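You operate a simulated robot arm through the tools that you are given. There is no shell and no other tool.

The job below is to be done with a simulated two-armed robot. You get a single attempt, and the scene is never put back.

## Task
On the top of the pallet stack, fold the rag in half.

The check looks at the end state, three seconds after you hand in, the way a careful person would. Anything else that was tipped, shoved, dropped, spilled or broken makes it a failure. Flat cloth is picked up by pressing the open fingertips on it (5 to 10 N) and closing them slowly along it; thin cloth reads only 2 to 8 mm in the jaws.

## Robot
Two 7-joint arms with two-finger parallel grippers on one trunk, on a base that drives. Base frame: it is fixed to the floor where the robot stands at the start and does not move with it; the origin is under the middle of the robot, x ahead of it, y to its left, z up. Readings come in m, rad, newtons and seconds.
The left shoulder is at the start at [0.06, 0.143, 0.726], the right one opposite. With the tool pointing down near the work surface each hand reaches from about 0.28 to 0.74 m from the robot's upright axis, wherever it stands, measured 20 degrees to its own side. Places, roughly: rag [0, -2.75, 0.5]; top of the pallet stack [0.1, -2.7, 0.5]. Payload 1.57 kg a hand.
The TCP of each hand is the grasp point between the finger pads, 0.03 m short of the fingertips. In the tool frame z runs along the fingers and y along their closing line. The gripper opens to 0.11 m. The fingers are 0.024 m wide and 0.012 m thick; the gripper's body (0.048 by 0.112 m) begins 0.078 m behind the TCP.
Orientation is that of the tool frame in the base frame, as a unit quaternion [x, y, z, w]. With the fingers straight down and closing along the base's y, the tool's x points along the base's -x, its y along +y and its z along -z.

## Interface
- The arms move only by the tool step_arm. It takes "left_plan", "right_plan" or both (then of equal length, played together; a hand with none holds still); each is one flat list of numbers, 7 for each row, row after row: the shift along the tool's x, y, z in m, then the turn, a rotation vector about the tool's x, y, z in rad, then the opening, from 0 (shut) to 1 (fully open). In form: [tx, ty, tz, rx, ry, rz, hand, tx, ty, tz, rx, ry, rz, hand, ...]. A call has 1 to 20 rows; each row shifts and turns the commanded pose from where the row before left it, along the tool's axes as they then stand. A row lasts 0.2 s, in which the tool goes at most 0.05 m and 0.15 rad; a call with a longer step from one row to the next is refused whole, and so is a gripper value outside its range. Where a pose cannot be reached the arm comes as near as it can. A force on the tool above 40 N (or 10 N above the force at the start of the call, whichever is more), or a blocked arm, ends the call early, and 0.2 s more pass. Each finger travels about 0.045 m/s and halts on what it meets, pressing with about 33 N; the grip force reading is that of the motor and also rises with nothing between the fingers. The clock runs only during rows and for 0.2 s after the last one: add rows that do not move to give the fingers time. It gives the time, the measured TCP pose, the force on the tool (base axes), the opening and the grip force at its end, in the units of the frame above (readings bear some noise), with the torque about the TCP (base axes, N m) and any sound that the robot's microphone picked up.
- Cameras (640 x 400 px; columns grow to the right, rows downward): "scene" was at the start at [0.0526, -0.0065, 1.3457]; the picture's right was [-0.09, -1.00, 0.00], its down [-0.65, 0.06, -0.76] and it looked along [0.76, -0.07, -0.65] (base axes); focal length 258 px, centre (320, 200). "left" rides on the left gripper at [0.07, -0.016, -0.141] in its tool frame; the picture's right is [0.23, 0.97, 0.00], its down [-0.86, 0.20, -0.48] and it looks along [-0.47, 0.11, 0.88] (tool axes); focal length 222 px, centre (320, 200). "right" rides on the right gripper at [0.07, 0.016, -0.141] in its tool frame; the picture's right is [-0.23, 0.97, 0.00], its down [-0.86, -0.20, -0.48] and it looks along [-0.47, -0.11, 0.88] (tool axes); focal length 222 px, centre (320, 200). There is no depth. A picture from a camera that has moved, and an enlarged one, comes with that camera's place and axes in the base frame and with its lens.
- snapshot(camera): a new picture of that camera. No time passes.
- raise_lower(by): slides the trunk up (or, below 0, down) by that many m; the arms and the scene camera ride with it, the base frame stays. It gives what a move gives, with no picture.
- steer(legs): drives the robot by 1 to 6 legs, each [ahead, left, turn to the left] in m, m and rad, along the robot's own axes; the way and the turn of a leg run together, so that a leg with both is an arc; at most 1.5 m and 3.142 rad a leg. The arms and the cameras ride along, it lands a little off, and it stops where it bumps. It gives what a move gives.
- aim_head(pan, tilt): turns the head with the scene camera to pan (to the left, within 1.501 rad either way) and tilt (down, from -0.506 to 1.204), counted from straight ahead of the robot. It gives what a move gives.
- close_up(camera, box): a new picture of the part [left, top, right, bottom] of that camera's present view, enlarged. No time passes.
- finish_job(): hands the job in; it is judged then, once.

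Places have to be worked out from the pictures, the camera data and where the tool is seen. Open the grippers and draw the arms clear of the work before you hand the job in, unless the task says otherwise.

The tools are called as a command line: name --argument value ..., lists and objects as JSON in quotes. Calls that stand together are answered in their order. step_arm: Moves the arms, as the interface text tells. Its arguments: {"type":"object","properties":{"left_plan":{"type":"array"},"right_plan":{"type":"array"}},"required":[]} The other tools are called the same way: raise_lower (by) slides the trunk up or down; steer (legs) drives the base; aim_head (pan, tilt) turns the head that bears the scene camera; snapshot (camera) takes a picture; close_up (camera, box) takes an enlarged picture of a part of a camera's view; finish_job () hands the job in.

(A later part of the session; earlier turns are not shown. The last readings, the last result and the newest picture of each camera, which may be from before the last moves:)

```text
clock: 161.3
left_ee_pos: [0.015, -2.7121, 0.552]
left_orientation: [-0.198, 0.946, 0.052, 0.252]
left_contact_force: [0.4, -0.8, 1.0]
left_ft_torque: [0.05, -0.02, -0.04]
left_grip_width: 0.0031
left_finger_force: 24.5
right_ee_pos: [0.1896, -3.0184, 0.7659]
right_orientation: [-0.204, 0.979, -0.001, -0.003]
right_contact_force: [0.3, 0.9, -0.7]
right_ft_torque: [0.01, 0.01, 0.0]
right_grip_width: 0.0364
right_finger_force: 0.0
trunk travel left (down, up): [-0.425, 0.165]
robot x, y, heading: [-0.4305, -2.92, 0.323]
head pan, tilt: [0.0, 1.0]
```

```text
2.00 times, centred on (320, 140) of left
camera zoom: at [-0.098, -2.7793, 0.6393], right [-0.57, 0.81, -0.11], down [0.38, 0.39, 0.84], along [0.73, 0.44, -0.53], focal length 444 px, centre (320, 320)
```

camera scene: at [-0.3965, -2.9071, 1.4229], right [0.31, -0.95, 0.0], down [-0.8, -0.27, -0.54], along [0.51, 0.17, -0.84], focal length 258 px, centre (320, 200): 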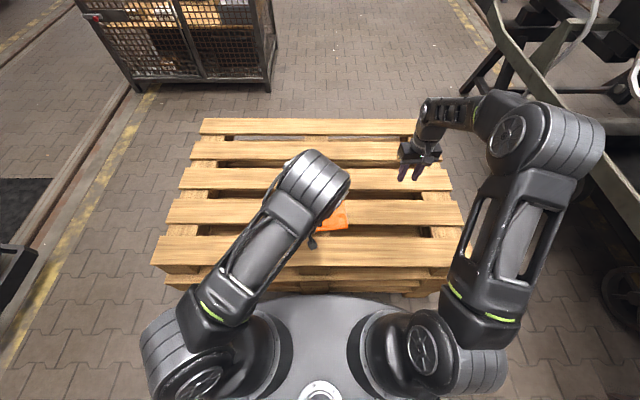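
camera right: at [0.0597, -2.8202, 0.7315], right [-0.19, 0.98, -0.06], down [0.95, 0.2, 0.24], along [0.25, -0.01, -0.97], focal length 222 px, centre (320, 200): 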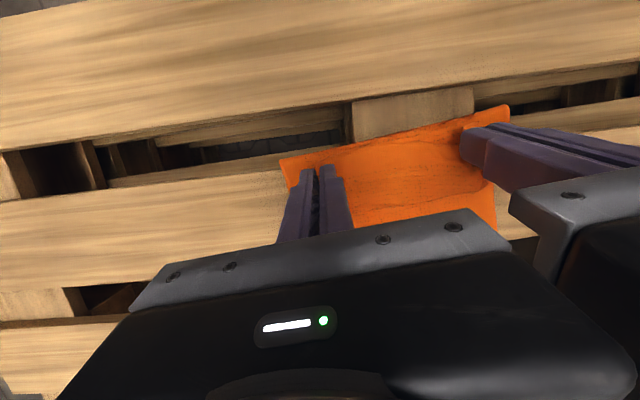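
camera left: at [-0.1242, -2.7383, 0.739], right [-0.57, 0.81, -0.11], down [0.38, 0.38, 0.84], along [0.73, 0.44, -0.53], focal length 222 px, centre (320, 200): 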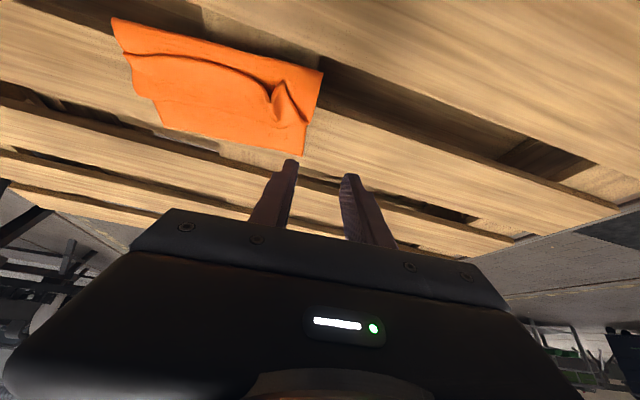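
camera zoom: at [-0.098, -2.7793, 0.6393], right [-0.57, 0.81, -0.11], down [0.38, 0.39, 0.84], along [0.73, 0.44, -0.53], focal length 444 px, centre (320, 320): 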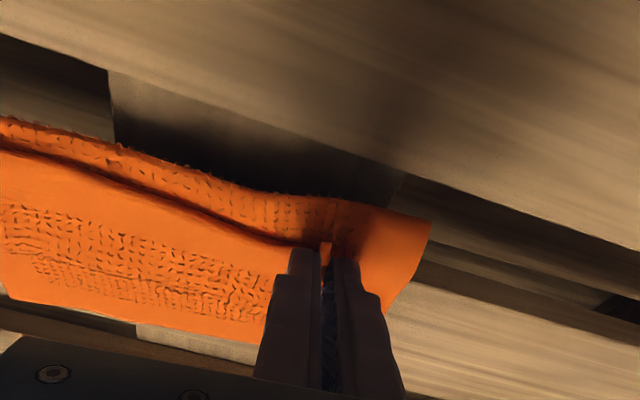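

Gripped (3.1 mm) with just the edge in the jaws. Now I swing this corner up and over while rotating the hand from −30° toward +20°, pausing past the top.

step_arm --left_plan '[-0.01155, 0, -0.011, 0, 0.096, 0, 0, -0.01326, 0, -0.00835, 0, 0.096, 0, 0, -0.01702, 0, -0.00397, 0, 0.096, 0, 0, -0.01836, 0, -0.00023, 0, 0.096, 0, 0, -0.0177, 0, 0.00269, 0, 0.096, 0, 0, -0.01562, 0, 0.00668, 0, 0.096, 0, 0, 0, 0, 0, 0, 0, 0, 0]'

snapshot --camera "scene"

close_up --camera "scene" --box '[280, 190, 360, 240]'

snapshot --camera "right"

```text
clock: 162.9
left_ee_pos: [0.0884, -2.6809, 0.5871]
left_orientation: [-0.204, 0.979, -0.006, -0.026]
left_contact_force: [0.5, 0.3, -0.2]
left_ft_torque: [-0.06, 0.01, -0.01]
left_grip_width: 0.0032
left_finger_force: 24.4
right_ee_pos: [0.1915, -3.0187, 0.7664]
right_orientation: [-0.203, 0.979, -0.001, -0.002]
right_contact_force: [1.0, -0.5, 0.4]
right_ft_torque: [0.04, 0.01, -0.01]
right_grip_width: 0.0364
right_finger_force: 0.1
trunk travel left (down, up): [-0.425, 0.165]
robot x, y, heading: [-0.4295, -2.9218, 0.314]
head pan, tilt: [0.0, 1.0]
```

```text
taken
camera scene: at [-0.3965, -2.9071, 1.4229], right [0.31, -0.95, 0.0], down [-0.8, -0.27, -0.54], along [0.51, 0.17, -0.84], focal length 258 px, centre (320, 200)
```

scene: 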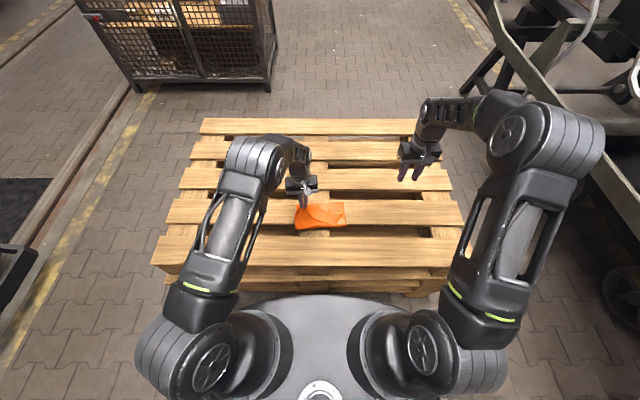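

```text
8.00 times, centred on (320, 215) of scene
camera zoom: at [-0.3965, -2.9071, 1.4229], right [0.31, -0.95, 0.0], down [-0.8, -0.27, -0.54], along [0.51, 0.17, -0.84], focal length 2060 px, centre (320, 80)
```

zoom: 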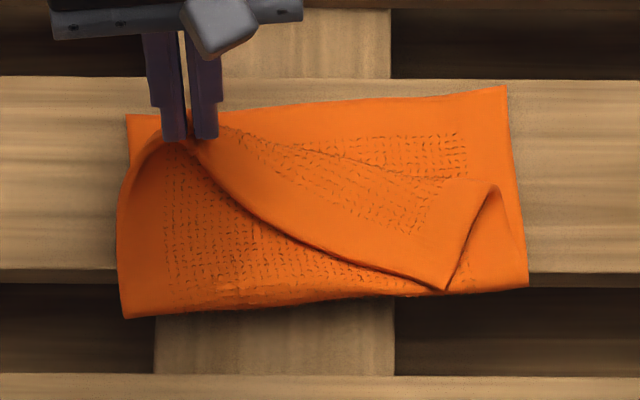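

```text
taken
camera right: at [0.1225, -3.0305, 0.9076], right [-0.18, 0.98, 0.0], down [0.87, 0.16, 0.47], along [0.47, 0.08, -0.88], focal length 222 px, centre (320, 200)
```

right: 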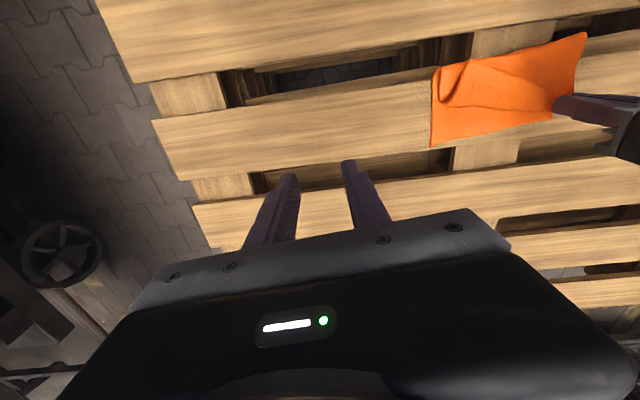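

The left half of the flap has turned over well; the right corner still lies folded near the crease. I set the left corner down near the far edge with full tilt and open slowly.

step_arm --left_plan '[-0.01297, 0.0015, 0.00873, 0, 0.096, 0, 0, -0.00614, 0.0015, 0.00657, 0, 0.0698, 0, 0, -0.00412, 0.001, 0.00472, 0, 0.0698, 0, 0, -0.00304, 0.001, 0.0039, 0, 0.0611, 0, 0, 0, 0, 0, 0, 0, 0, 0, 0, 0, 0, 0, 0, 0, 0.05, 0, 0, 0, 0, 0, 0, 0.1, 0, 0, 0, 0, 0, 0, 0.16, 0, 0, 0, 0, 0, 0, 0.22, 0, 0, 0, 0, 0, 0, 0.3]'

close_up --camera "scene" --box '[280, 190, 360, 240]'

close_up --camera "left" --box '[100, 60, 420, 260]'

```text
clock: 165.1
left_ee_pos: [0.1058, -2.6681, 0.5645]
left_orientation: [-0.202, 0.969, -0.03, -0.142]
left_contact_force: [0.6, 0.6, -0.3]
left_ft_torque: [0.02, -0.01, 0.0]
left_grip_width: 0.033
left_finger_force: 0.0
left hand out of reach, approached as far as the arm can: row 4
right_ee_pos: [0.1913, -3.0184, 0.767]
right_orientation: [-0.204, 0.979, 0.0, -0.002]
right_contact_force: [0.2, -0.1, 0.5]
right_ft_torque: [0.03, -0.02, 0.0]
right_grip_width: 0.0364
right_finger_force: 0.0
trunk travel left (down, up): [-0.425, 0.165]
robot x, y, heading: [-0.4317, -2.9241, 0.323]
head pan, tilt: [0.0, 1.0]
```

```text
8.00 times, centred on (320, 215) of scene
camera zoom: at [-0.3965, -2.9071, 1.4229], right [0.31, -0.95, 0.0], down [-0.8, -0.27, -0.54], along [0.51, 0.17, -0.84], focal length 2060 px, centre (320, 80)
```

zoom: 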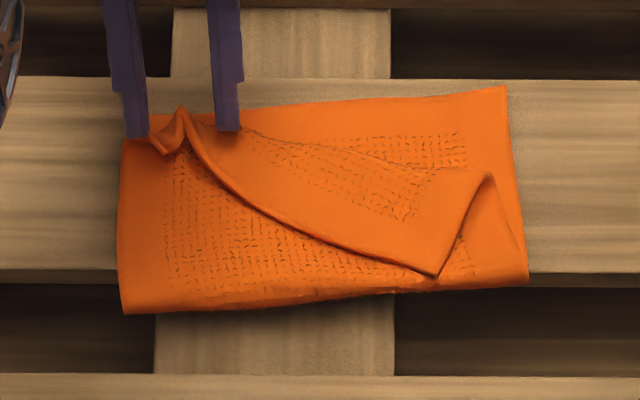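

```text
2.00 times, centred on (260, 160) of left
camera zoom: at [0.0882, -2.6938, 0.7208], right [-0.59, 0.81, 0.06], down [0.8, 0.57, 0.21], along [0.14, 0.18, -0.97], focal length 444 px, centre (440, 280)
```

zoom: 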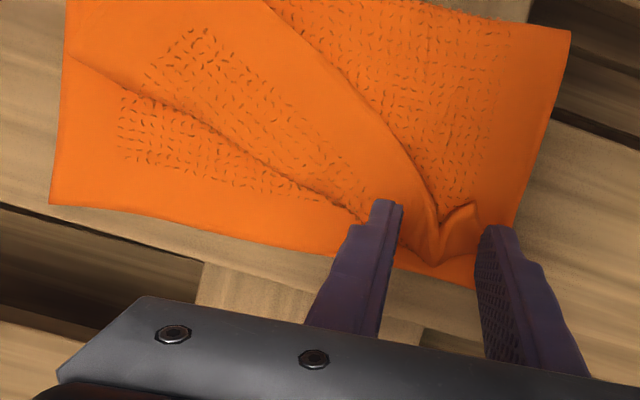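

The left corner is set at the far-left. Next is the flap's right corner, whose tip lies at rag-frame (0.455, -0.097). I retract the left arm and bring the right hand over it, turned 0.66 rad so its fingers close along that (now diagonal) edge.

step_arm --left_plan '[0, 0, -0.02, 0, 0, 0, 0.33, 0, 0, -0.03, 0, 0, 0, 0.33, 0, 0.01, -0.03, 0, -0.07, 0, 0.33, 0, 0.03, -0.02, 0, -0.07, 0, 0.33, 0, 0.03, 0, 0, -0.07, 0, 0.33, 0, 0.03, 0, 0, -0.08, 0, 0.33, 0, 0.03, 0, 0, 0, 0, 0.33, 0, 0.02, 0, 0, 0, 0, 0.33, 0, 0, 0, 0, 0, 0, 0.33, 0, 0, 0, 0, 0, 0, 0.33, 0, 0, 0, 0, 0, 0, 0.33, 0, 0, 0, 0, 0, 0, 0.33, 0, 0, 0, 0, 0, 0, 0.33, 0, 0, 0, 0, 0, 0, 0.33]' --right_plan '[0.00246, 0.0318, 0.0234, 0, 0, 0, 0.33, 0.00246, 0.0318, 0.0234, 0, 0, 0, 0.33, 0.00246, 0.0318, 0.0234, 0, 0, 0, 0.33, 0.00246, 0.0318, 0.0234, 0, 0, 0, 0.33, 0.00246, 0.0318, 0.0234, 0, 0, 0, 0.33, 0.00246, 0.0318, 0.0234, 0, 0, 0, 0.33, 0.00246, 0.0318, 0.0234, 0, 0, 0, 0.33, 0.00246, 0.0318, 0.0234, 0, 0, 0, 0.33, 0, 0, 0, 0, 0, 0.1316, 0.33, 0, 0, 0, 0, 0, 0.1316, 0.33, 0, 0, 0, 0, 0, 0.1316, 0.33, 0, 0, 0, 0, 0, 0.1316, 0.33, 0, 0, 0, 0, 0, 0.1316, 0.33, 0, 0, 0, 0, 0, 0, 0.33]'

snapshot --camera "scene"

snapshot --camera "right"

```text
clock: 168.1
left_ee_pos: [0.0711, -2.5197, 0.6625]
left_orientation: [-0.204, 0.979, -0.001, -0.001]
left_contact_force: [0.3, -0.3, -0.5]
left_ft_torque: [0.0, 0.0, 0.0]
left_grip_width: 0.0361
left_finger_force: 0.1
right_ee_pos: [0.0711, -2.7935, 0.5795]
right_orientation: [0.124, 0.992, -0.003, -0.002]
right_contact_force: [-0.7, 0.3, -0.2]
right_ft_torque: [0.03, 0.02, 0.03]
right_grip_width: 0.0362
right_finger_force: 0.0
trunk travel left (down, up): [-0.425, 0.165]
robot x, y, heading: [-0.4342, -2.92, 0.32]
head pan, tilt: [0.0, 1.0]
```

```text
taken
camera scene: at [-0.3965, -2.907, 1.4229], right [0.31, -0.95, 0.0], down [-0.8, -0.27, -0.54], along [0.51, 0.17, -0.84], focal length 258 px, centre (320, 200)
```

scene: 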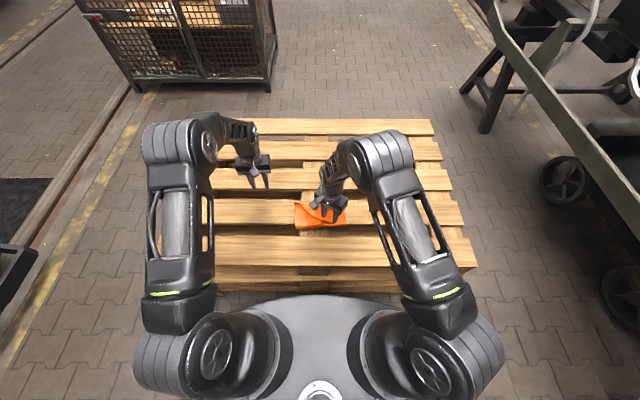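

```text
taken
camera right: at [0.009, -2.7601, 0.7208], right [0.46, 0.89, 0.0], down [0.78, -0.4, 0.48], along [0.42, -0.22, -0.88], focal length 222 px, centre (320, 200)
```

right: 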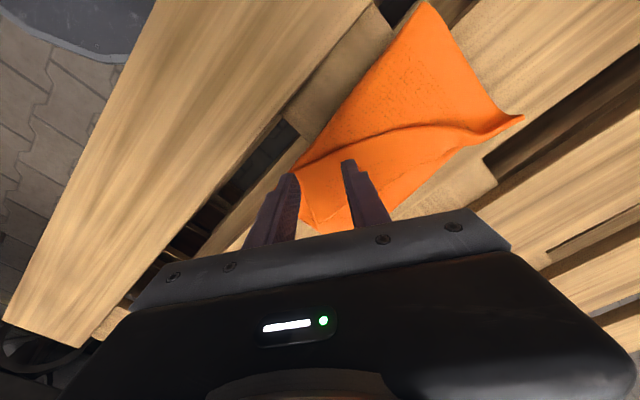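

close_up --camera "right" --box '[220, 60, 540, 260]'

close_up --camera "scene" --box '[280, 180, 360, 230]'

```text
2.00 times, centred on (380, 160) of right
camera zoom: at [0.009, -2.7601, 0.7208], right [0.46, 0.89, 0.0], down [0.78, -0.4, 0.48], along [0.42, -0.22, -0.88], focal length 444 px, centre (200, 280)
```

zoom: 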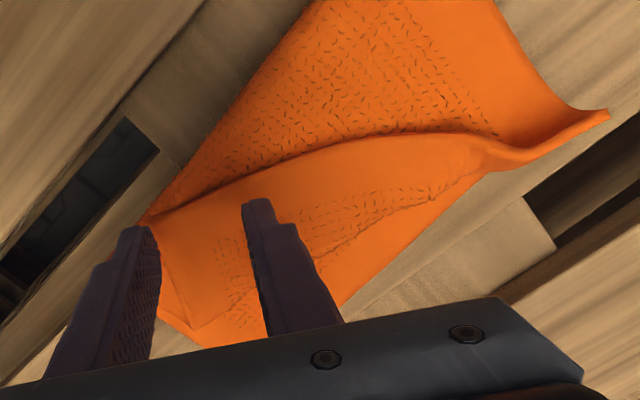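

```text
8.00 times, centred on (320, 205) of scene
camera zoom: at [-0.3965, -2.907, 1.4229], right [0.31, -0.95, 0.0], down [-0.8, -0.27, -0.54], along [0.51, 0.17, -0.84], focal length 2060 px, centre (320, 160)
```

zoom: 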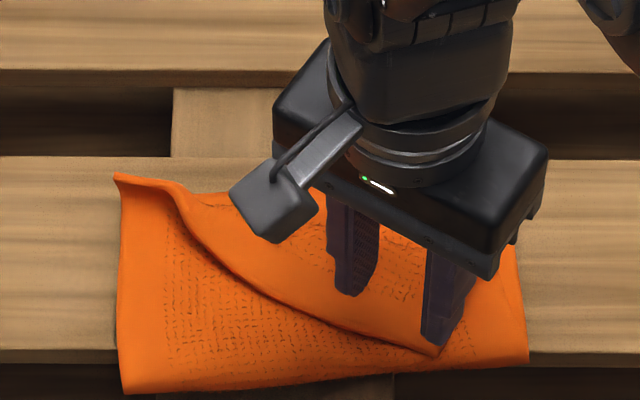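

The released left corner has opened out by itself right onto the far-left corner – excellent. For the right corner, the fingers need ~0.19 rad less turn and 5 mm shift; I adjust and descend to contact.

step_arm --right_plan '[0, 0, 0, 0, 0, -0.095, 0.33, 0, 0, 0, 0, 0, -0.095, 0.33, 0.005, 0.0025, 0.01, 0, 0, 0, 0.33, 0, 0, 0.012, 0, 0, 0, 0.33, 0, 0, 0.006, 0, 0, 0, 0.33, 0, 0, 0.002, 0, 0, 0, 0.33, 0, 0, 0, 0, 0, 0, 0.33]'

close_up --camera "right" --box '[220, 60, 540, 260]'

```text
clock: 169.7
left_ee_pos: [0.0705, -2.5207, 0.6618]
left_orientation: [-0.205, 0.979, -0.001, 0.0]
left_contact_force: [-0.7, -0.2, 0.0]
left_ft_torque: [0.01, -0.02, 0.02]
left_grip_width: 0.0364
left_finger_force: 0.0
right_ee_pos: [0.0671, -2.7905, 0.5488]
right_orientation: [0.029, 1.0, -0.001, -0.002]
right_contact_force: [-0.2, 1.2, 3.0]
right_ft_torque: [-0.05, 0.01, -0.02]
right_grip_width: 0.0358
right_finger_force: 0.0
trunk travel left (down, up): [-0.425, 0.165]
robot x, y, heading: [-0.4349, -2.9209, 0.319]
head pan, tilt: [0.0, 1.0]
```

```text
2.00 times, centred on (380, 160) of right
camera zoom: at [-0.0013, -2.7699, 0.6909], right [0.28, 0.96, 0.0], down [0.84, -0.25, 0.48], along [0.46, -0.14, -0.88], focal length 444 px, centre (200, 280)
```

zoom: 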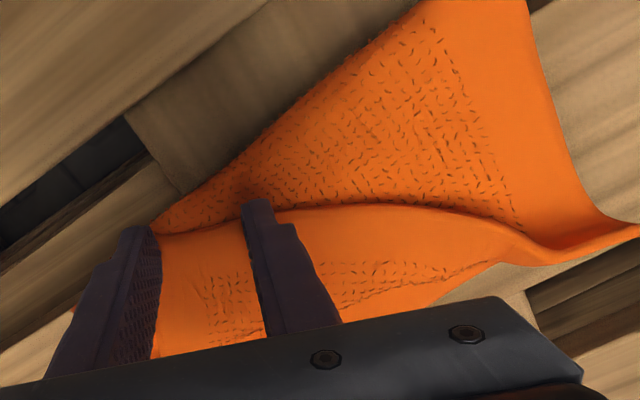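

Light contact (3 N), with the fingertips right along the flap's edge. I press a bit more and close slowly.

step_arm --right_plan '[0, 0, 0.001, 0, 0, 0, 0.33, 0, 0, 0.0003, 0, 0, 0, 0.33, 0, 0, 0, 0, 0, 0, 0.312, 0, 0, 0, 0, 0, 0, 0.294, 0, 0, 0, 0, 0, 0, 0.276, 0, 0, 0, 0, 0, 0, 0.258, 0, 0, 0, 0, 0, 0, 0.24, 0, 0, 0, 0, 0, 0, 0.222, 0, 0, 0, 0, 0, 0, 0.204, 0, 0, 0, 0, 0, 0, 0.186, 0, 0, 0, 0, 0, 0, 0.168, 0, 0, 0, 0, 0, 0, 0.15]'

close_up --camera "right" --box '[220, 60, 540, 260]'

```text
clock: 172.3
left_ee_pos: [0.0697, -2.5202, 0.6621]
left_orientation: [-0.205, 0.979, -0.001, 0.001]
left_contact_force: [0.1, 0.8, 0.6]
left_ft_torque: [0.0, 0.02, 0.0]
left_grip_width: 0.0365
left_finger_force: 0.1
right_ee_pos: [0.0653, -2.7913, 0.5485]
right_orientation: [0.029, 1.0, -0.003, -0.001]
right_contact_force: [-0.1, -0.3, 3.4]
right_ft_torque: [-0.01, -0.02, 0.0]
right_grip_width: 0.0172
right_finger_force: 0.1
trunk travel left (down, up): [-0.425, 0.165]
robot x, y, heading: [-0.4314, -2.9202, 0.319]
head pan, tilt: [0.0, 1.0]
```

```text
2.00 times, centred on (380, 160) of right
camera zoom: at [-0.0014, -2.77, 0.6896], right [0.28, 0.96, 0.0], down [0.84, -0.25, 0.48], along [0.45, -0.14, -0.88], focal length 444 px, centre (200, 280)
```

zoom: 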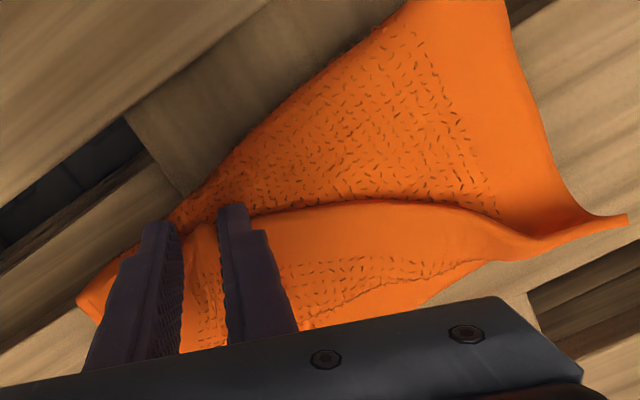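

Force is only 3.4 N; I add ~1.2 mm of press and continue closing.

step_arm --right_plan '[0, 0, 0.001, 0, 0, 0, 0.15, 0, 0, 0.0005, 0, 0, 0, 0.145, 0, 0, 0, 0, 0, 0, 0.13, 0, 0, 0, 0, 0, 0, 0.115, 0, 0, 0, 0, 0, 0, 0.1, 0, 0, 0, 0, 0, 0, 0.085, 0, 0, 0, 0, 0, 0, 0.07]'

close_up --camera "right" --box '[220, 60, 540, 260]'

```text
clock: 173.9
left_ee_pos: [0.0706, -2.5192, 0.6629]
left_orientation: [-0.205, 0.979, -0.001, 0.0]
left_contact_force: [0.1, -0.3, 0.9]
left_ft_torque: [-0.02, -0.03, -0.03]
left_grip_width: 0.0364
left_finger_force: 0.0
right_ee_pos: [0.0659, -2.79, 0.5475]
right_orientation: [0.028, 1.0, -0.002, -0.002]
right_contact_force: [-0.4, 0.2, 6.3]
right_ft_torque: [-0.04, -0.01, 0.0]
right_grip_width: 0.0094
right_finger_force: 0.4
trunk travel left (down, up): [-0.425, 0.165]
robot x, y, heading: [-0.433, -2.9189, 0.321]
head pan, tilt: [0.0, 1.0]
```

```text
2.00 times, centred on (380, 160) of right
camera zoom: at [-0.0016, -2.77, 0.6883], right [0.28, 0.96, 0.0], down [0.84, -0.25, 0.48], along [0.46, -0.14, -0.88], focal length 444 px, centre (200, 280)
```

zoom: 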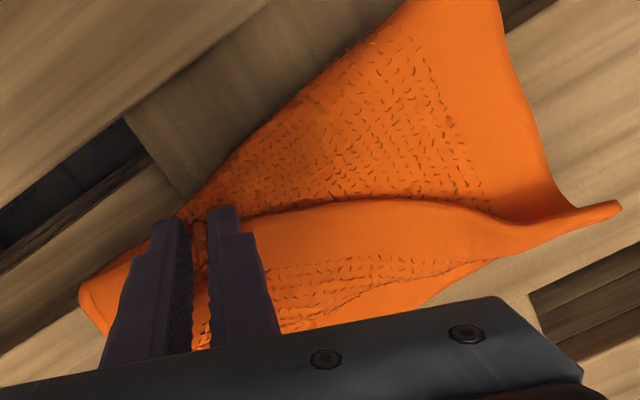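

step_arm --right_plan '[0, 0, 0.0003, 0, 0, 0, 0.058, 0, 0, 0, 0, 0, 0, 0.046, 0, 0, 0, 0, 0, 0, 0.034, 0, 0, 0, 0, 0, 0, 0.022, 0, 0, 0, 0, 0, 0, 0.01, 0, 0, 0, 0, 0, 0, 0, 0, 0, 0, 0, 0, 0, 0]'

close_up --camera "right" --box '[220, 60, 540, 260]'

```text
clock: 175.5
left_ee_pos: [0.0707, -2.5205, 0.6625]
left_orientation: [-0.204, 0.979, -0.001, 0.0]
left_contact_force: [0.7, 0.2, 0.3]
left_ft_torque: [-0.02, 0.01, -0.01]
left_grip_width: 0.0364
left_finger_force: 0.1
right_ee_pos: [0.067, -2.7891, 0.5471]
right_orientation: [0.03, 1.0, -0.001, -0.002]
right_contact_force: [-1.2, -0.3, 6.7]
right_ft_torque: [0.0, -0.01, 0.06]
right_grip_width: 0.0056
right_finger_force: 25.2
trunk travel left (down, up): [-0.425, 0.165]
robot x, y, heading: [-0.4297, -2.9186, 0.32]
head pan, tilt: [0.0, 1.0]
```

```text
2.00 times, centred on (380, 160) of right
camera zoom: at [-0.0015, -2.7702, 0.688], right [0.28, 0.96, 0.0], down [0.84, -0.25, 0.48], along [0.46, -0.14, -0.88], focal length 444 px, centre (200, 280)
```

zoom: 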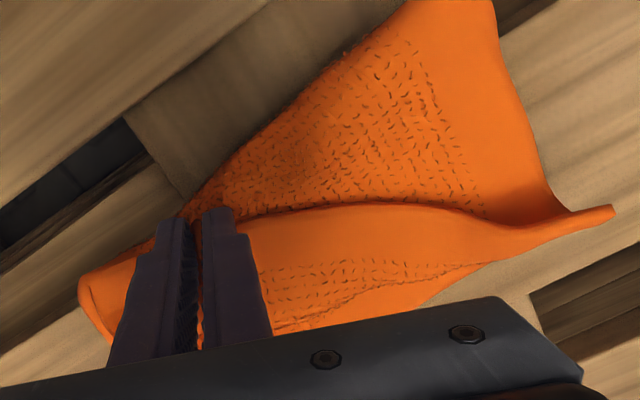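

The right jaws hold 5.6 mm – maybe two layers. I lift 3 cm to see what comes up.

step_arm --right_plan '[0, 0, -0.01, 0, 0, 0, 0, 0, 0, -0.015, 0, 0, 0, 0, 0, 0, -0.01, 0, 0, 0, 0, 0, 0, 0, 0, 0, 0, 0]'

close_up --camera "right" --box '[220, 60, 540, 260]'

close_up --camera "scene" --box '[280, 180, 360, 230]'

snapshot --camera "left"

```text
clock: 176.5
left_ee_pos: [0.0706, -2.5199, 0.6628]
left_orientation: [-0.205, 0.979, -0.001, 0.0]
left_contact_force: [0.1, -1.3, -0.6]
left_ft_torque: [0.0, -0.02, -0.03]
left_grip_width: 0.0364
left_finger_force: 0.0
right_ee_pos: [0.0657, -2.7908, 0.5823]
right_orientation: [0.029, 1.0, -0.002, -0.003]
right_contact_force: [-0.2, -0.2, -0.1]
right_ft_torque: [0.04, -0.01, 0.03]
right_grip_width: 0.0056
right_finger_force: 25.3
trunk travel left (down, up): [-0.425, 0.165]
robot x, y, heading: [-0.4295, -2.923, 0.32]
head pan, tilt: [0.0, 1.0]
```

```text
2.00 times, centred on (380, 160) of right
camera zoom: at [-0.0012, -2.7696, 0.7227], right [0.28, 0.96, 0.0], down [0.84, -0.25, 0.48], along [0.45, -0.14, -0.88], focal length 444 px, centre (200, 280)
```

zoom: 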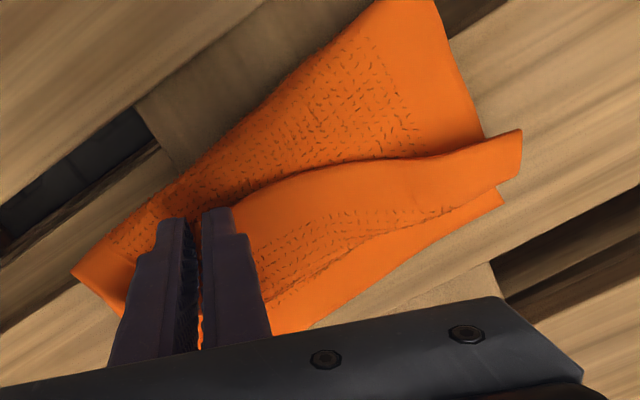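

```text
8.00 times, centred on (320, 205) of scene
camera zoom: at [-0.3965, -2.907, 1.4229], right [0.31, -0.95, 0.0], down [-0.8, -0.27, -0.54], along [0.51, 0.17, -0.84], focal length 2060 px, centre (320, 160)
```

zoom: 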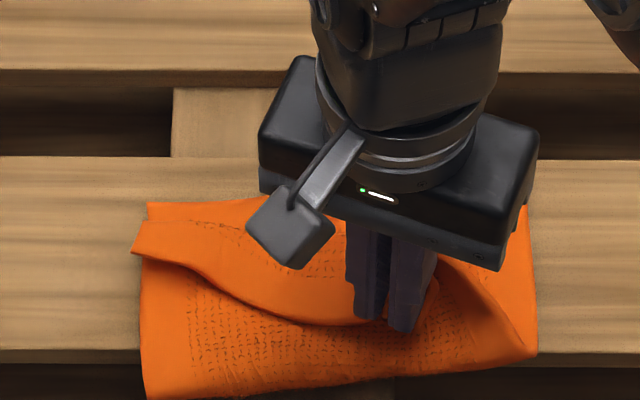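

```text
taken
camera left: at [0.0135, -2.5628, 0.8028], right [-0.6, 0.8, 0.0], down [0.7, 0.53, 0.48], along [0.38, 0.28, -0.88], focal length 222 px, centre (320, 200)
```

left: 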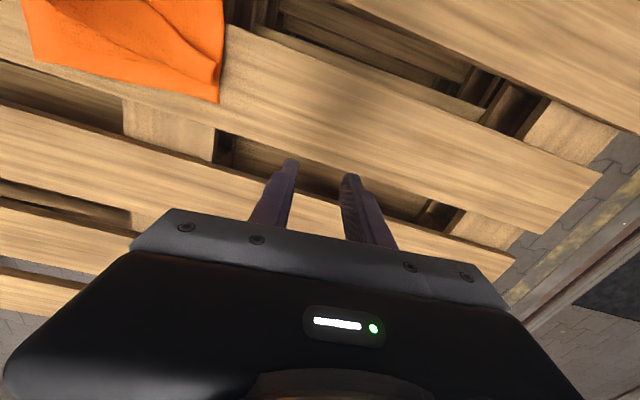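

The flap's right corner comes up. I carry it over to the far-right corner, untwisting the hand and tilting it outward as before.

step_arm --right_plan '[-0.00944, -0.00161, -0.0097, 0, 0, -0.0936, 0, -0.01373, -0.00213, -0.007, 0, 0, -0.0936, 0, -0.01471, -0.00408, -0.004, 0, 0, -0.0936, 0, -0.01524, -0.00525, 0, 0, 0, -0.0936, 0, -0.0136, -0.00575, 0.005, 0, 0, -0.0936, 0, -0.01, -0.006, 0.009, 0, 0.0785, 0, 0, -0.00876, -0.005, 0.00934, 0, 0.0785, 0, 0, 0, 0, 0, 0, 0, 0, 0]'

close_up --camera "scene" --box '[280, 180, 360, 230]'

close_up --camera "right" --box '[220, 60, 540, 260]'

```text
clock: 178.3
left_ee_pos: [0.0704, -2.5213, 0.6634]
left_orientation: [-0.204, 0.979, 0.0, -0.001]
left_contact_force: [-0.6, 0.3, 1.2]
left_ft_torque: [-0.05, 0.02, 0.0]
left_grip_width: 0.0363
left_finger_force: 0.1
right_ee_pos: [0.1553, -2.8031, 0.5785]
right_orientation: [-0.203, 0.976, -0.017, -0.081]
right_contact_force: [0.6, 0.5, 0.2]
right_ft_torque: [-0.01, 0.0, -0.1]
right_grip_width: 0.004
right_finger_force: 24.4
trunk travel left (down, up): [-0.425, 0.165]
robot x, y, heading: [-0.4294, -2.9189, 0.319]
head pan, tilt: [0.0, 1.0]
```

```text
8.00 times, centred on (320, 205) of scene
camera zoom: at [-0.3965, -2.907, 1.4229], right [0.31, -0.95, 0.0], down [-0.8, -0.27, -0.54], along [0.51, 0.17, -0.84], focal length 2060 px, centre (320, 160)
```

zoom: 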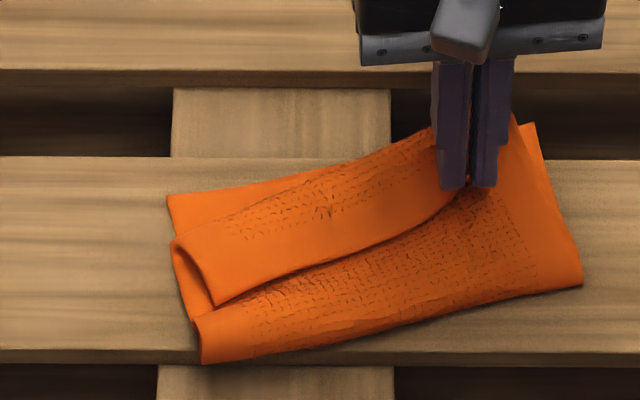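

```text
2.00 times, centred on (380, 160) of right
camera zoom: at [0.1083, -2.8056, 0.7284], right [-0.18, 0.98, -0.04], down [0.92, 0.18, 0.33], along [0.33, 0.03, -0.94], focal length 444 px, centre (200, 280)
```

zoom: 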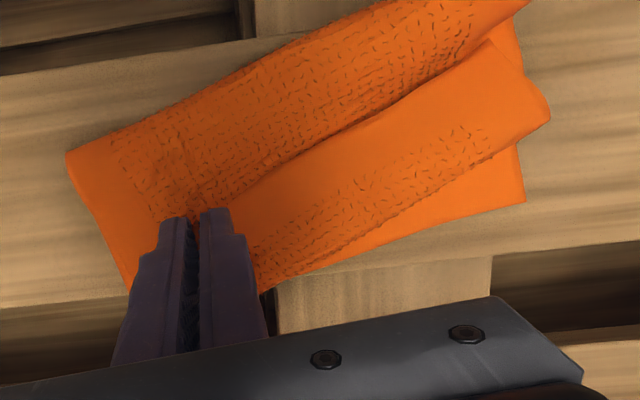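

The whole rag was dragged and turned by that pull (crease now only 0.10 m from the far edge), so flipping corner-by-corner won't end even. I'll unfold back to flat and redo it with what I've learned (shallow bite, hands starting leaned back, slack path): first carry the right corner back to the near side and release it.

step_arm --right_plan '[0.014, -0.004, -0.023, 0, -0.083, 0, 0, 0.0216, -0.005, -0.0183, 0, -0.083, 0, 0, 0.025, -0.005, -0.012, 0, 0, 0, 0, 0.03, -0.006, 0, 0, 0, 0, 0, 0.03, -0.006, 0.003, 0, 0, 0, 0, 0.03, -0.006, 0.012, 0, 0, 0, 0, 0.025, -0.006, 0.02, 0, 0, 0, 0, 0.018, -0.005, 0.022, 0, 0, 0, 0, 0.007, -0.0056, 0.015, 0, 0, 0, 0, 0, 0, 0, 0, 0, 0, 0]'

close_up --camera "scene" --box '[265, 180, 375, 249]'

```text
clock: 180.5
left_ee_pos: [0.0713, -2.5199, 0.6623]
left_orientation: [-0.204, 0.979, -0.001, 0.0]
left_contact_force: [-0.4, -0.4, -0.2]
left_ft_torque: [0.01, 0.0, 0.0]
left_grip_width: 0.0364
left_finger_force: 0.0
right_ee_pos: [-0.0029, -2.925, 0.5617]
right_orientation: [-0.203, 0.979, 0.0, 0.001]
right_contact_force: [1.2, 0.3, -0.4]
right_ft_torque: [0.02, 0.02, -0.07]
right_grip_width: 0.0038
right_finger_force: 25.0
trunk travel left (down, up): [-0.425, 0.165]
robot x, y, heading: [-0.4305, -2.9219, 0.316]
head pan, tilt: [0.0, 1.0]
```

```text
5.80 times, centred on (320, 214) of scene
camera zoom: at [-0.3965, -2.907, 1.4229], right [0.31, -0.95, 0.0], down [-0.8, -0.27, -0.54], along [0.51, 0.17, -0.84], focal length 1493 px, centre (320, 116)
```

zoom: 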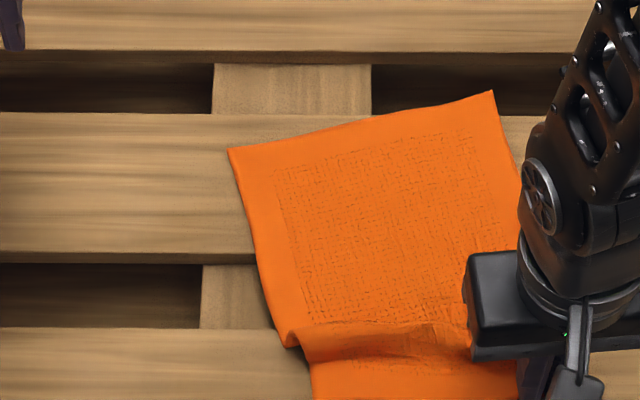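

The rag has opened almost fully. I release the right gently, lift it away, and look at the whole rag.

step_arm --right_plan '[0, 0, 0.008, 0, 0, 0, 0, 0, 0, 0, 0, 0, 0, 0.06, 0, 0, 0, 0, 0, 0, 0.12, 0, 0, 0, 0, 0, 0, 0.2, 0, 0, 0, 0, 0, 0, 0.28, 0, 0, -0.02, 0, 0, 0, 0.33, 0, -0.02, -0.03, 0, 0, 0, 0.33, 0, -0.04, -0.02, 0, 0, 0, 0.33, 0, -0.04, 0, 0, 0, 0, 0.33]'

close_up --camera "scene" --box '[240, 180, 400, 280]'

```text
clock: 182.5
left_ee_pos: [0.0711, -2.5204, 0.6633]
left_orientation: [-0.204, 0.979, -0.001, -0.001]
left_contact_force: [-0.5, 0.2, -0.5]
left_ft_torque: [-0.01, 0.0, 0.01]
left_grip_width: 0.0363
left_finger_force: 0.0
right_ee_pos: [0.0356, -3.0174, 0.6238]
right_orientation: [-0.204, 0.979, 0.001, 0.001]
right_contact_force: [-0.3, -0.9, 0.6]
right_ft_torque: [-0.01, 0.02, -0.01]
right_grip_width: 0.0363
right_finger_force: 0.1
trunk travel left (down, up): [-0.425, 0.165]
robot x, y, heading: [-0.4311, -2.9217, 0.32]
head pan, tilt: [0.0, 1.0]
```

```text
4.00 times, centred on (320, 230) of scene
camera zoom: at [-0.3964, -2.9074, 1.4229], right [0.31, -0.95, 0.0], down [-0.8, -0.26, -0.54], along [0.51, 0.17, -0.84], focal length 1030 px, centre (320, 80)
```

zoom: 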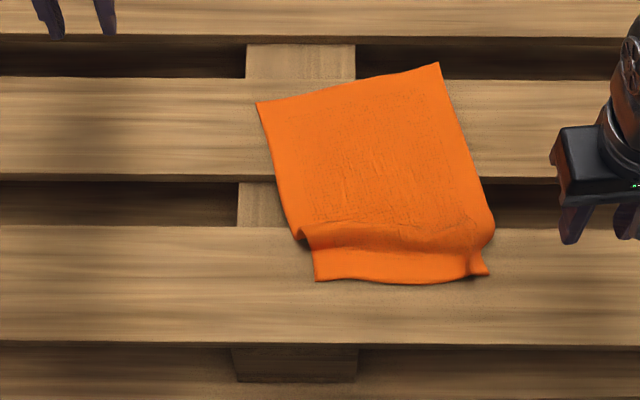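

The rag is open again with one pleat, but turned ~0.26 rad relative to me. I'll turn the base +0.2 rad in place and shift right ~0.15 m (backing 3 cm to keep clearance to the pallet) so that I face it squarely again.

steer --legs '[[-0.03, 0, 0], [0, 0, 0.2], [0, -0.15, 0]]'

snapshot --camera "scene"

close_up --camera "scene" --box '[240, 180, 400, 280]'

```text
clock: 185.1
left_ee_pos: [0.0269, -2.567, 0.6629]
left_orientation: [-0.301, 0.954, -0.001, 0.001]
left_contact_force: [0.0, -0.2, -0.6]
left_ft_torque: [0.04, 0.0, -0.02]
left_grip_width: 0.0363
left_finger_force: 0.1
right_ee_pos: [0.0919, -3.0607, 0.6241]
right_orientation: [-0.3, 0.954, 0.001, 0.001]
right_contact_force: [0.3, -0.2, 0.4]
right_ft_torque: [0.01, 0.0, -0.01]
right_grip_width: 0.0365
right_finger_force: 0.0
trunk travel left (down, up): [-0.425, 0.165]
robot x, y, heading: [-0.3869, -3.0615, 0.522]
head pan, tilt: [0.0, 1.0]
```

```text
taken
camera scene: at [-0.3534, -3.0392, 1.4229], right [0.5, -0.87, 0.0], down [-0.73, -0.42, -0.54], along [0.47, 0.27, -0.84], focal length 258 px, centre (320, 200)
```

scene: 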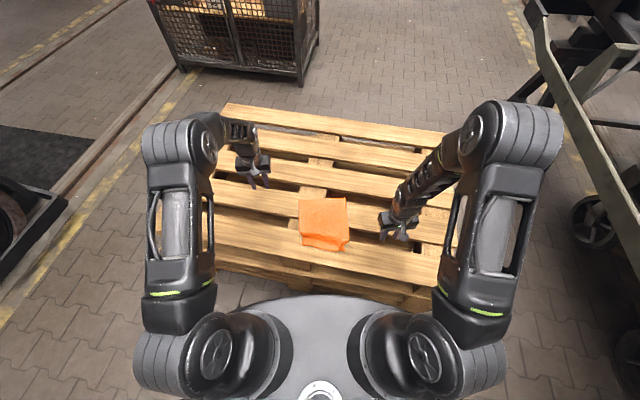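

```text
4.00 times, centred on (320, 230) of scene
camera zoom: at [-0.3534, -3.0392, 1.4229], right [0.5, -0.87, 0.0], down [-0.73, -0.42, -0.54], along [0.47, 0.27, -0.84], focal length 1030 px, centre (320, 80)
```

zoom: 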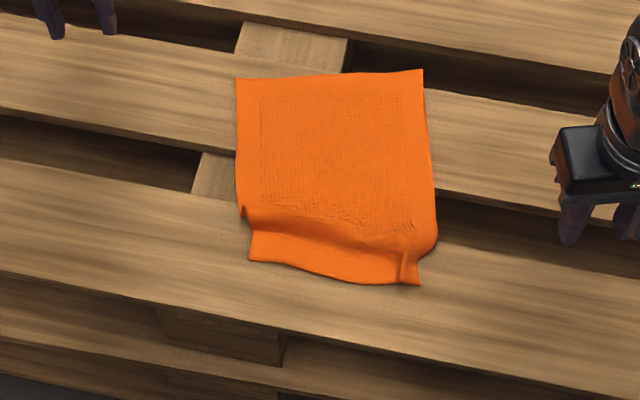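

I face the rag squarely now (far edge at f≈0.59, sides l≈+0.09/−0.11). To take out the pleat I'll press with shut fingers near both near-corners and drag them toward me; first move both hands to hover there.

step_arm --left_plan '[0.0228, -0.0193, 0.0129, 0, 0, 0, 0.2, 0.0228, -0.0193, 0.0129, 0, 0, 0, 0, 0.0228, -0.0193, 0.0129, 0, 0, 0, 0, 0.0228, -0.0193, 0.0129, 0, 0, 0, 0, 0.0228, -0.0193, 0.0129, 0, 0, 0, 0, 0.0228, -0.0193, 0.0129, 0, 0, 0, 0, 0.0228, -0.0193, 0.0129, 0, 0, 0, 0, 0.0228, -0.0193, 0.0129, 0, 0, 0, 0, 0, 0, 0, 0, 0, 0, 0]' --right_plan '[-0.0016, 0.0202, 0.008, 0, 0, 0, 0.2, -0.0016, 0.0202, 0.008, 0, 0, 0, 0, -0.0016, 0.0202, 0.008, 0, 0, 0, 0, -0.0016, 0.0202, 0.008, 0, 0, 0, 0, -0.0016, 0.0202, 0.008, 0, 0, 0, 0, -0.0016, 0.0202, 0.008, 0, 0, 0, 0, -0.0016, 0.0202, 0.008, 0, 0, 0, 0, -0.0016, 0.0202, 0.008, 0, 0, 0, 0, 0, 0, 0, 0, 0, 0, 0]'

close_up --camera "left" --box '[100, 60, 420, 260]'

close_up --camera "right" --box '[220, 60, 540, 260]'

```text
clock: 187.1
left_ee_pos: [-0.0354, -2.7987, 0.5601]
left_orientation: [-0.302, 0.953, -0.001, 0.0]
left_contact_force: [-0.5, 0.7, -0.1]
left_ft_torque: [0.0, -0.04, 0.01]
left_grip_width: 0.0
left_finger_force: 21.1
right_ee_pos: [0.0091, -2.9213, 0.5604]
right_orientation: [-0.3, 0.954, 0.001, 0.002]
right_contact_force: [-0.1, 1.3, -0.4]
right_ft_torque: [0.03, 0.0, -0.02]
right_grip_width: 0.0001
right_finger_force: 21.5
trunk travel left (down, up): [-0.425, 0.165]
robot x, y, heading: [-0.3871, -3.0595, 0.52]
head pan, tilt: [0.0, 1.0]
```

```text
2.00 times, centred on (260, 160) of left
camera zoom: at [-0.0819, -2.852, 0.7], right [-0.75, 0.67, 0.0], down [0.59, 0.66, 0.48], along [0.32, 0.36, -0.88], focal length 444 px, centre (440, 280)
```

zoom: 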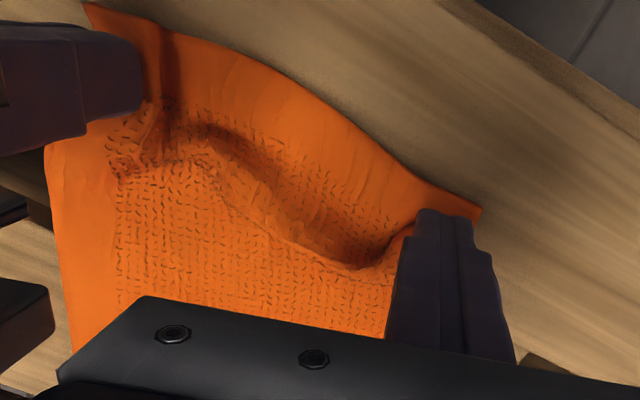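

```text
2.00 times, centred on (380, 160) of right
camera zoom: at [-0.0574, -2.9478, 0.7004], right [-0.37, 0.93, 0.0], down [0.81, 0.33, 0.48], along [0.45, 0.18, -0.88], focal length 444 px, centre (200, 280)
```

zoom: 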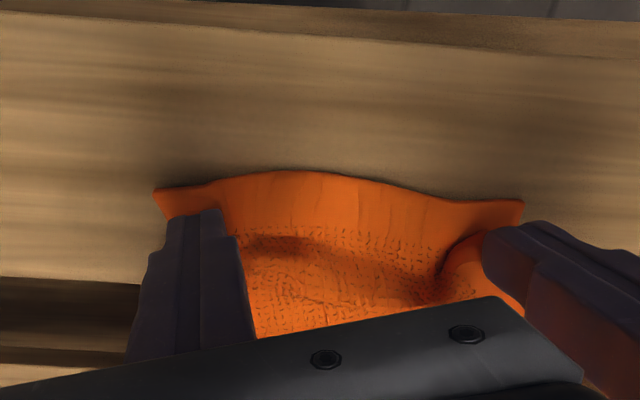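

Near corners are just under the fingertips, and the pleat is an open wave. I press both and drag: left 52 mm, right 21 mm toward me.

step_arm --left_plan '[0, 0, 0.012, 0, 0, 0, 0, 0, 0, 0.007, 0, 0, 0, 0, 0, 0, 0.0015, 0, 0, 0, 0, 0.006, 0, 0.0003, 0, 0, 0, 0, 0.0075, 0, 0, 0, 0, 0, 0, 0.0075, 0, 0, 0, 0, 0, 0, 0.0075, 0, 0, 0, 0, 0, 0, 0.0075, 0, 0, 0, 0, 0, 0, 0.0075, 0, 0, 0, 0, 0, 0, 0.0075, 0, 0, 0, 0, 0, 0, 0, 0, 0, 0, 0, 0, 0]' --right_plan '[0, 0, 0.012, 0, 0, 0, 0, 0, 0, 0.007, 0, 0, 0, 0, 0, 0, 0.0017, 0, 0, 0, 0, 0.003, 0, 0.0003, 0, 0, 0, 0, 0.003, 0, 0, 0, 0, 0, 0, 0.003, 0, 0, 0, 0, 0, 0, 0.003, 0, 0, 0, 0, 0, 0, 0.003, 0, 0, 0, 0, 0, 0, 0.003, 0, 0, 0, 0, 0, 0, 0.003, 0, 0, 0, 0, 0, 0, 0, 0, 0, 0, 0, 0, 0]'

close_up --camera "scene" --box '[240, 180, 400, 280]'

```text
clock: 188.3
left_ee_pos: [-0.0399, -2.8044, 0.5423]
left_orientation: [-0.301, 0.954, -0.001, 0.008]
left_contact_force: [-5.1, 0.2, 26.1]
left_ft_torque: [0.02, -0.01, -0.02]
left_grip_width: 0.0
left_finger_force: 21.9
right_ee_pos: [0.0066, -2.9221, 0.5424]
right_orientation: [-0.299, 0.954, 0.003, 0.007]
right_contact_force: [-0.5, -3.8, 20.1]
right_ft_torque: [0.02, 0.09, -0.01]
right_grip_width: 0.0
right_finger_force: 21.1
trunk travel left (down, up): [-0.425, 0.165]
robot x, y, heading: [-0.3856, -3.0579, 0.519]
head pan, tilt: [0.0, 1.0]
stopped in row 6 (left hand): the force on the tool passed its limit at 41 N (the readings are from after the stop); the commanded pose is now the measured one
```

```text
4.00 times, centred on (320, 230) of scene
camera zoom: at [-0.3567, -3.0399, 1.423], right [0.5, -0.87, 0.0], down [-0.73, -0.42, -0.54], along [0.47, 0.27, -0.84], focal length 1030 px, centre (320, 80)
```

zoom: 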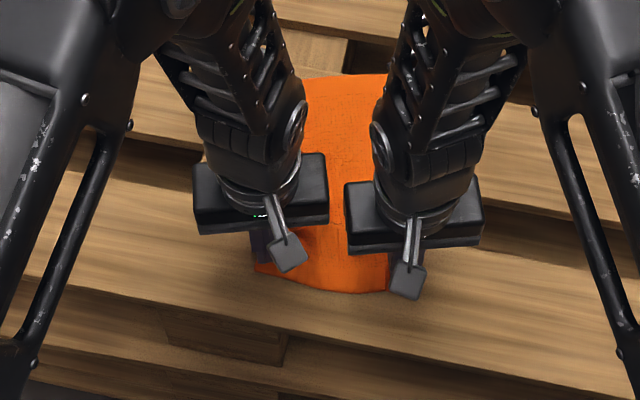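

Pressed too hard (41 N at left); surface contact here is at about TCP z=0.543. I back off 1.2 mm and then drag gently.

step_arm --left_plan '[0, 0, -0.0014, 0, 0, 0, 0, 0, 0, 0, 0, 0, 0, 0, 0.004, 0, 0, 0, 0, 0, 0, 0.006, 0, 0, 0, 0, 0, 0, 0.006, 0, 0, 0, 0, 0, 0]' --right_plan '[0, 0, -0.001, 0, 0, 0, 0, 0, 0, 0, 0, 0, 0, 0, 0.002, 0, 0, 0, 0, 0, 0, 0.0025, 0, 0, 0, 0, 0, 0, 0.0025, 0, 0, 0, 0, 0, 0]'

```text
clock: 189.5
left_ee_pos: [-0.0509, -2.8126, 0.5426]
left_orientation: [-0.301, 0.954, -0.002, 0.008]
left_contact_force: [5.0, 3.2, 20.3]
left_ft_torque: [0.06, -0.32, 0.05]
left_grip_width: 0.0001
left_finger_force: 21.2
right_ee_pos: [0.0011, -2.9249, 0.5428]
right_orientation: [-0.299, 0.954, 0.003, 0.006]
right_contact_force: [3.6, 3.0, 18.5]
right_ft_torque: [0.2, -0.05, -0.01]
right_grip_width: 0.0
right_finger_force: 21.2
trunk travel left (down, up): [-0.425, 0.165]
robot x, y, heading: [-0.3835, -3.0592, 0.518]
head pan, tilt: [0.0, 1.0]
```

The drag is working at ~20 N. I ease up slightly and continue: left 34 mm more, right 10 mm.

step_arm --left_plan '[0, 0, -0.0006, 0, 0, 0, 0, 0.006, 0, 0, 0, 0, 0, 0, 0.006, 0, 0, 0, 0, 0, 0, 0.006, 0, 0, 0, 0, 0, 0, 0.006, 0, 0, 0, 0, 0, 0, 0.005, 0, 0, 0, 0, 0, 0, 0.004, 0, 0, 0, 0, 0, 0]' --right_plan '[0, 0, -0.0005, 0, 0, 0, 0, 0.0017, 0, 0, 0, 0, 0, 0, 0.0017, 0, 0, 0, 0, 0, 0, 0.0017, 0, 0, 0, 0, 0, 0, 0.0017, 0, 0, 0, 0, 0, 0, 0.0017, 0, 0, 0, 0, 0, 0, 0.0015, 0, 0, 0, 0, 0, 0]'

close_up --camera "scene" --box '[240, 180, 400, 280]'

close_up --camera "left" --box '[100, 60, 420, 260]'

```text
clock: 191.1
left_ee_pos: [-0.0792, -2.8323, 0.5425]
left_orientation: [-0.302, 0.953, -0.001, 0.007]
left_contact_force: [4.8, 2.9, 19.2]
left_ft_torque: [0.09, -0.24, 0.01]
left_grip_width: 0.0
left_finger_force: 21.6
right_ee_pos: [-0.0071, -2.9316, 0.5423]
right_orientation: [-0.299, 0.954, 0.003, 0.005]
right_contact_force: [4.3, 1.2, 18.2]
right_ft_torque: [0.17, -0.06, -0.03]
right_grip_width: 0.0
right_finger_force: 21.3
trunk travel left (down, up): [-0.425, 0.165]
robot x, y, heading: [-0.3868, -3.0576, 0.516]
head pan, tilt: [0.0, 1.0]
```

```text
4.00 times, centred on (320, 230) of scene
camera zoom: at [-0.3549, -3.0389, 1.423], right [0.5, -0.87, 0.0], down [-0.73, -0.42, -0.54], along [0.47, 0.27, -0.84], focal length 1030 px, centre (320, 80)
```

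zoom: 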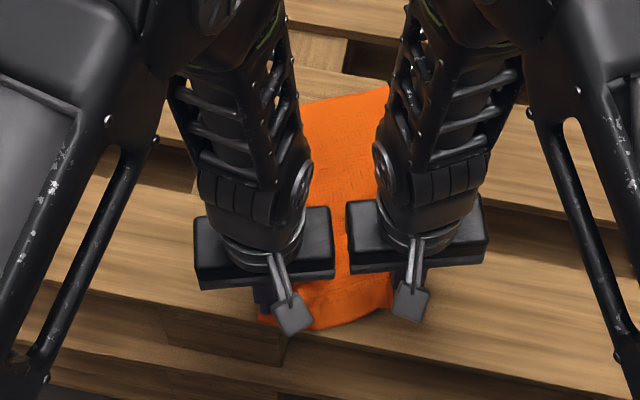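

```text
2.00 times, centred on (260, 160) of left
camera zoom: at [-0.1288, -2.8855, 0.6826], right [-0.75, 0.67, -0.01], down [0.58, 0.65, 0.49], along [0.33, 0.36, -0.87], focal length 444 px, centre (440, 280)
```

zoom: 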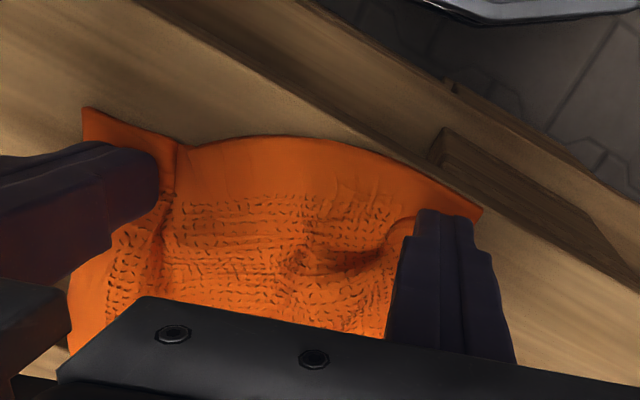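

Both near corners moved. I lift both hands well up and out to view the rag.

step_arm --left_plan '[0, 0, -0.02, 0, 0, 0, 0, 0, 0.01, -0.03, 0, 0, 0, 0, 0, 0.03, -0.03, 0, 0, 0, 0.15, 0, 0.04, 0, 0, 0, 0, 0.33, 0, 0.04, 0, 0, 0, 0, 0.33]' --right_plan '[0, 0, -0.02, 0, 0, 0, 0, 0, -0.01, -0.03, 0, 0, 0, 0, 0, -0.03, -0.03, 0, 0, 0, 0.15, 0, -0.04, 0, 0, 0, 0, 0.33, 0, -0.04, 0, 0, 0, 0, 0.33]'

close_up --camera "scene" --box '[240, 180, 400, 280]'

```text
clock: 192.3
left_ee_pos: [-0.1491, -2.7324, 0.62]
left_orientation: [-0.3, 0.954, -0.002, 0.006]
left_contact_force: [1.1, 0.8, -0.6]
left_ft_torque: [0.0, 0.02, -0.04]
left_grip_width: 0.0362
left_finger_force: 0.1
right_ee_pos: [0.0623, -3.0304, 0.6215]
right_orientation: [-0.3, 0.954, 0.003, 0.005]
right_contact_force: [0.3, -0.1, 0.2]
right_ft_torque: [0.03, 0.01, 0.01]
right_grip_width: 0.0365
right_finger_force: 0.0
trunk travel left (down, up): [-0.425, 0.165]
robot x, y, heading: [-0.3852, -3.058, 0.52]
head pan, tilt: [0.0, 1.0]
```

```text
4.00 times, centred on (320, 230) of scene
camera zoom: at [-0.3534, -3.0382, 1.4229], right [0.5, -0.87, 0.0], down [-0.73, -0.42, -0.54], along [0.47, 0.27, -0.84], focal length 1030 px, centre (320, 80)
```

zoom: 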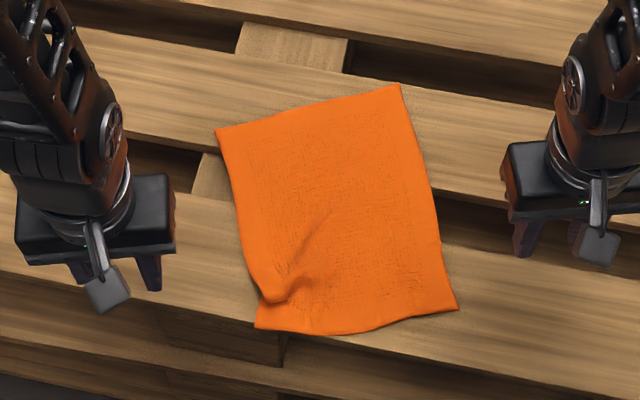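

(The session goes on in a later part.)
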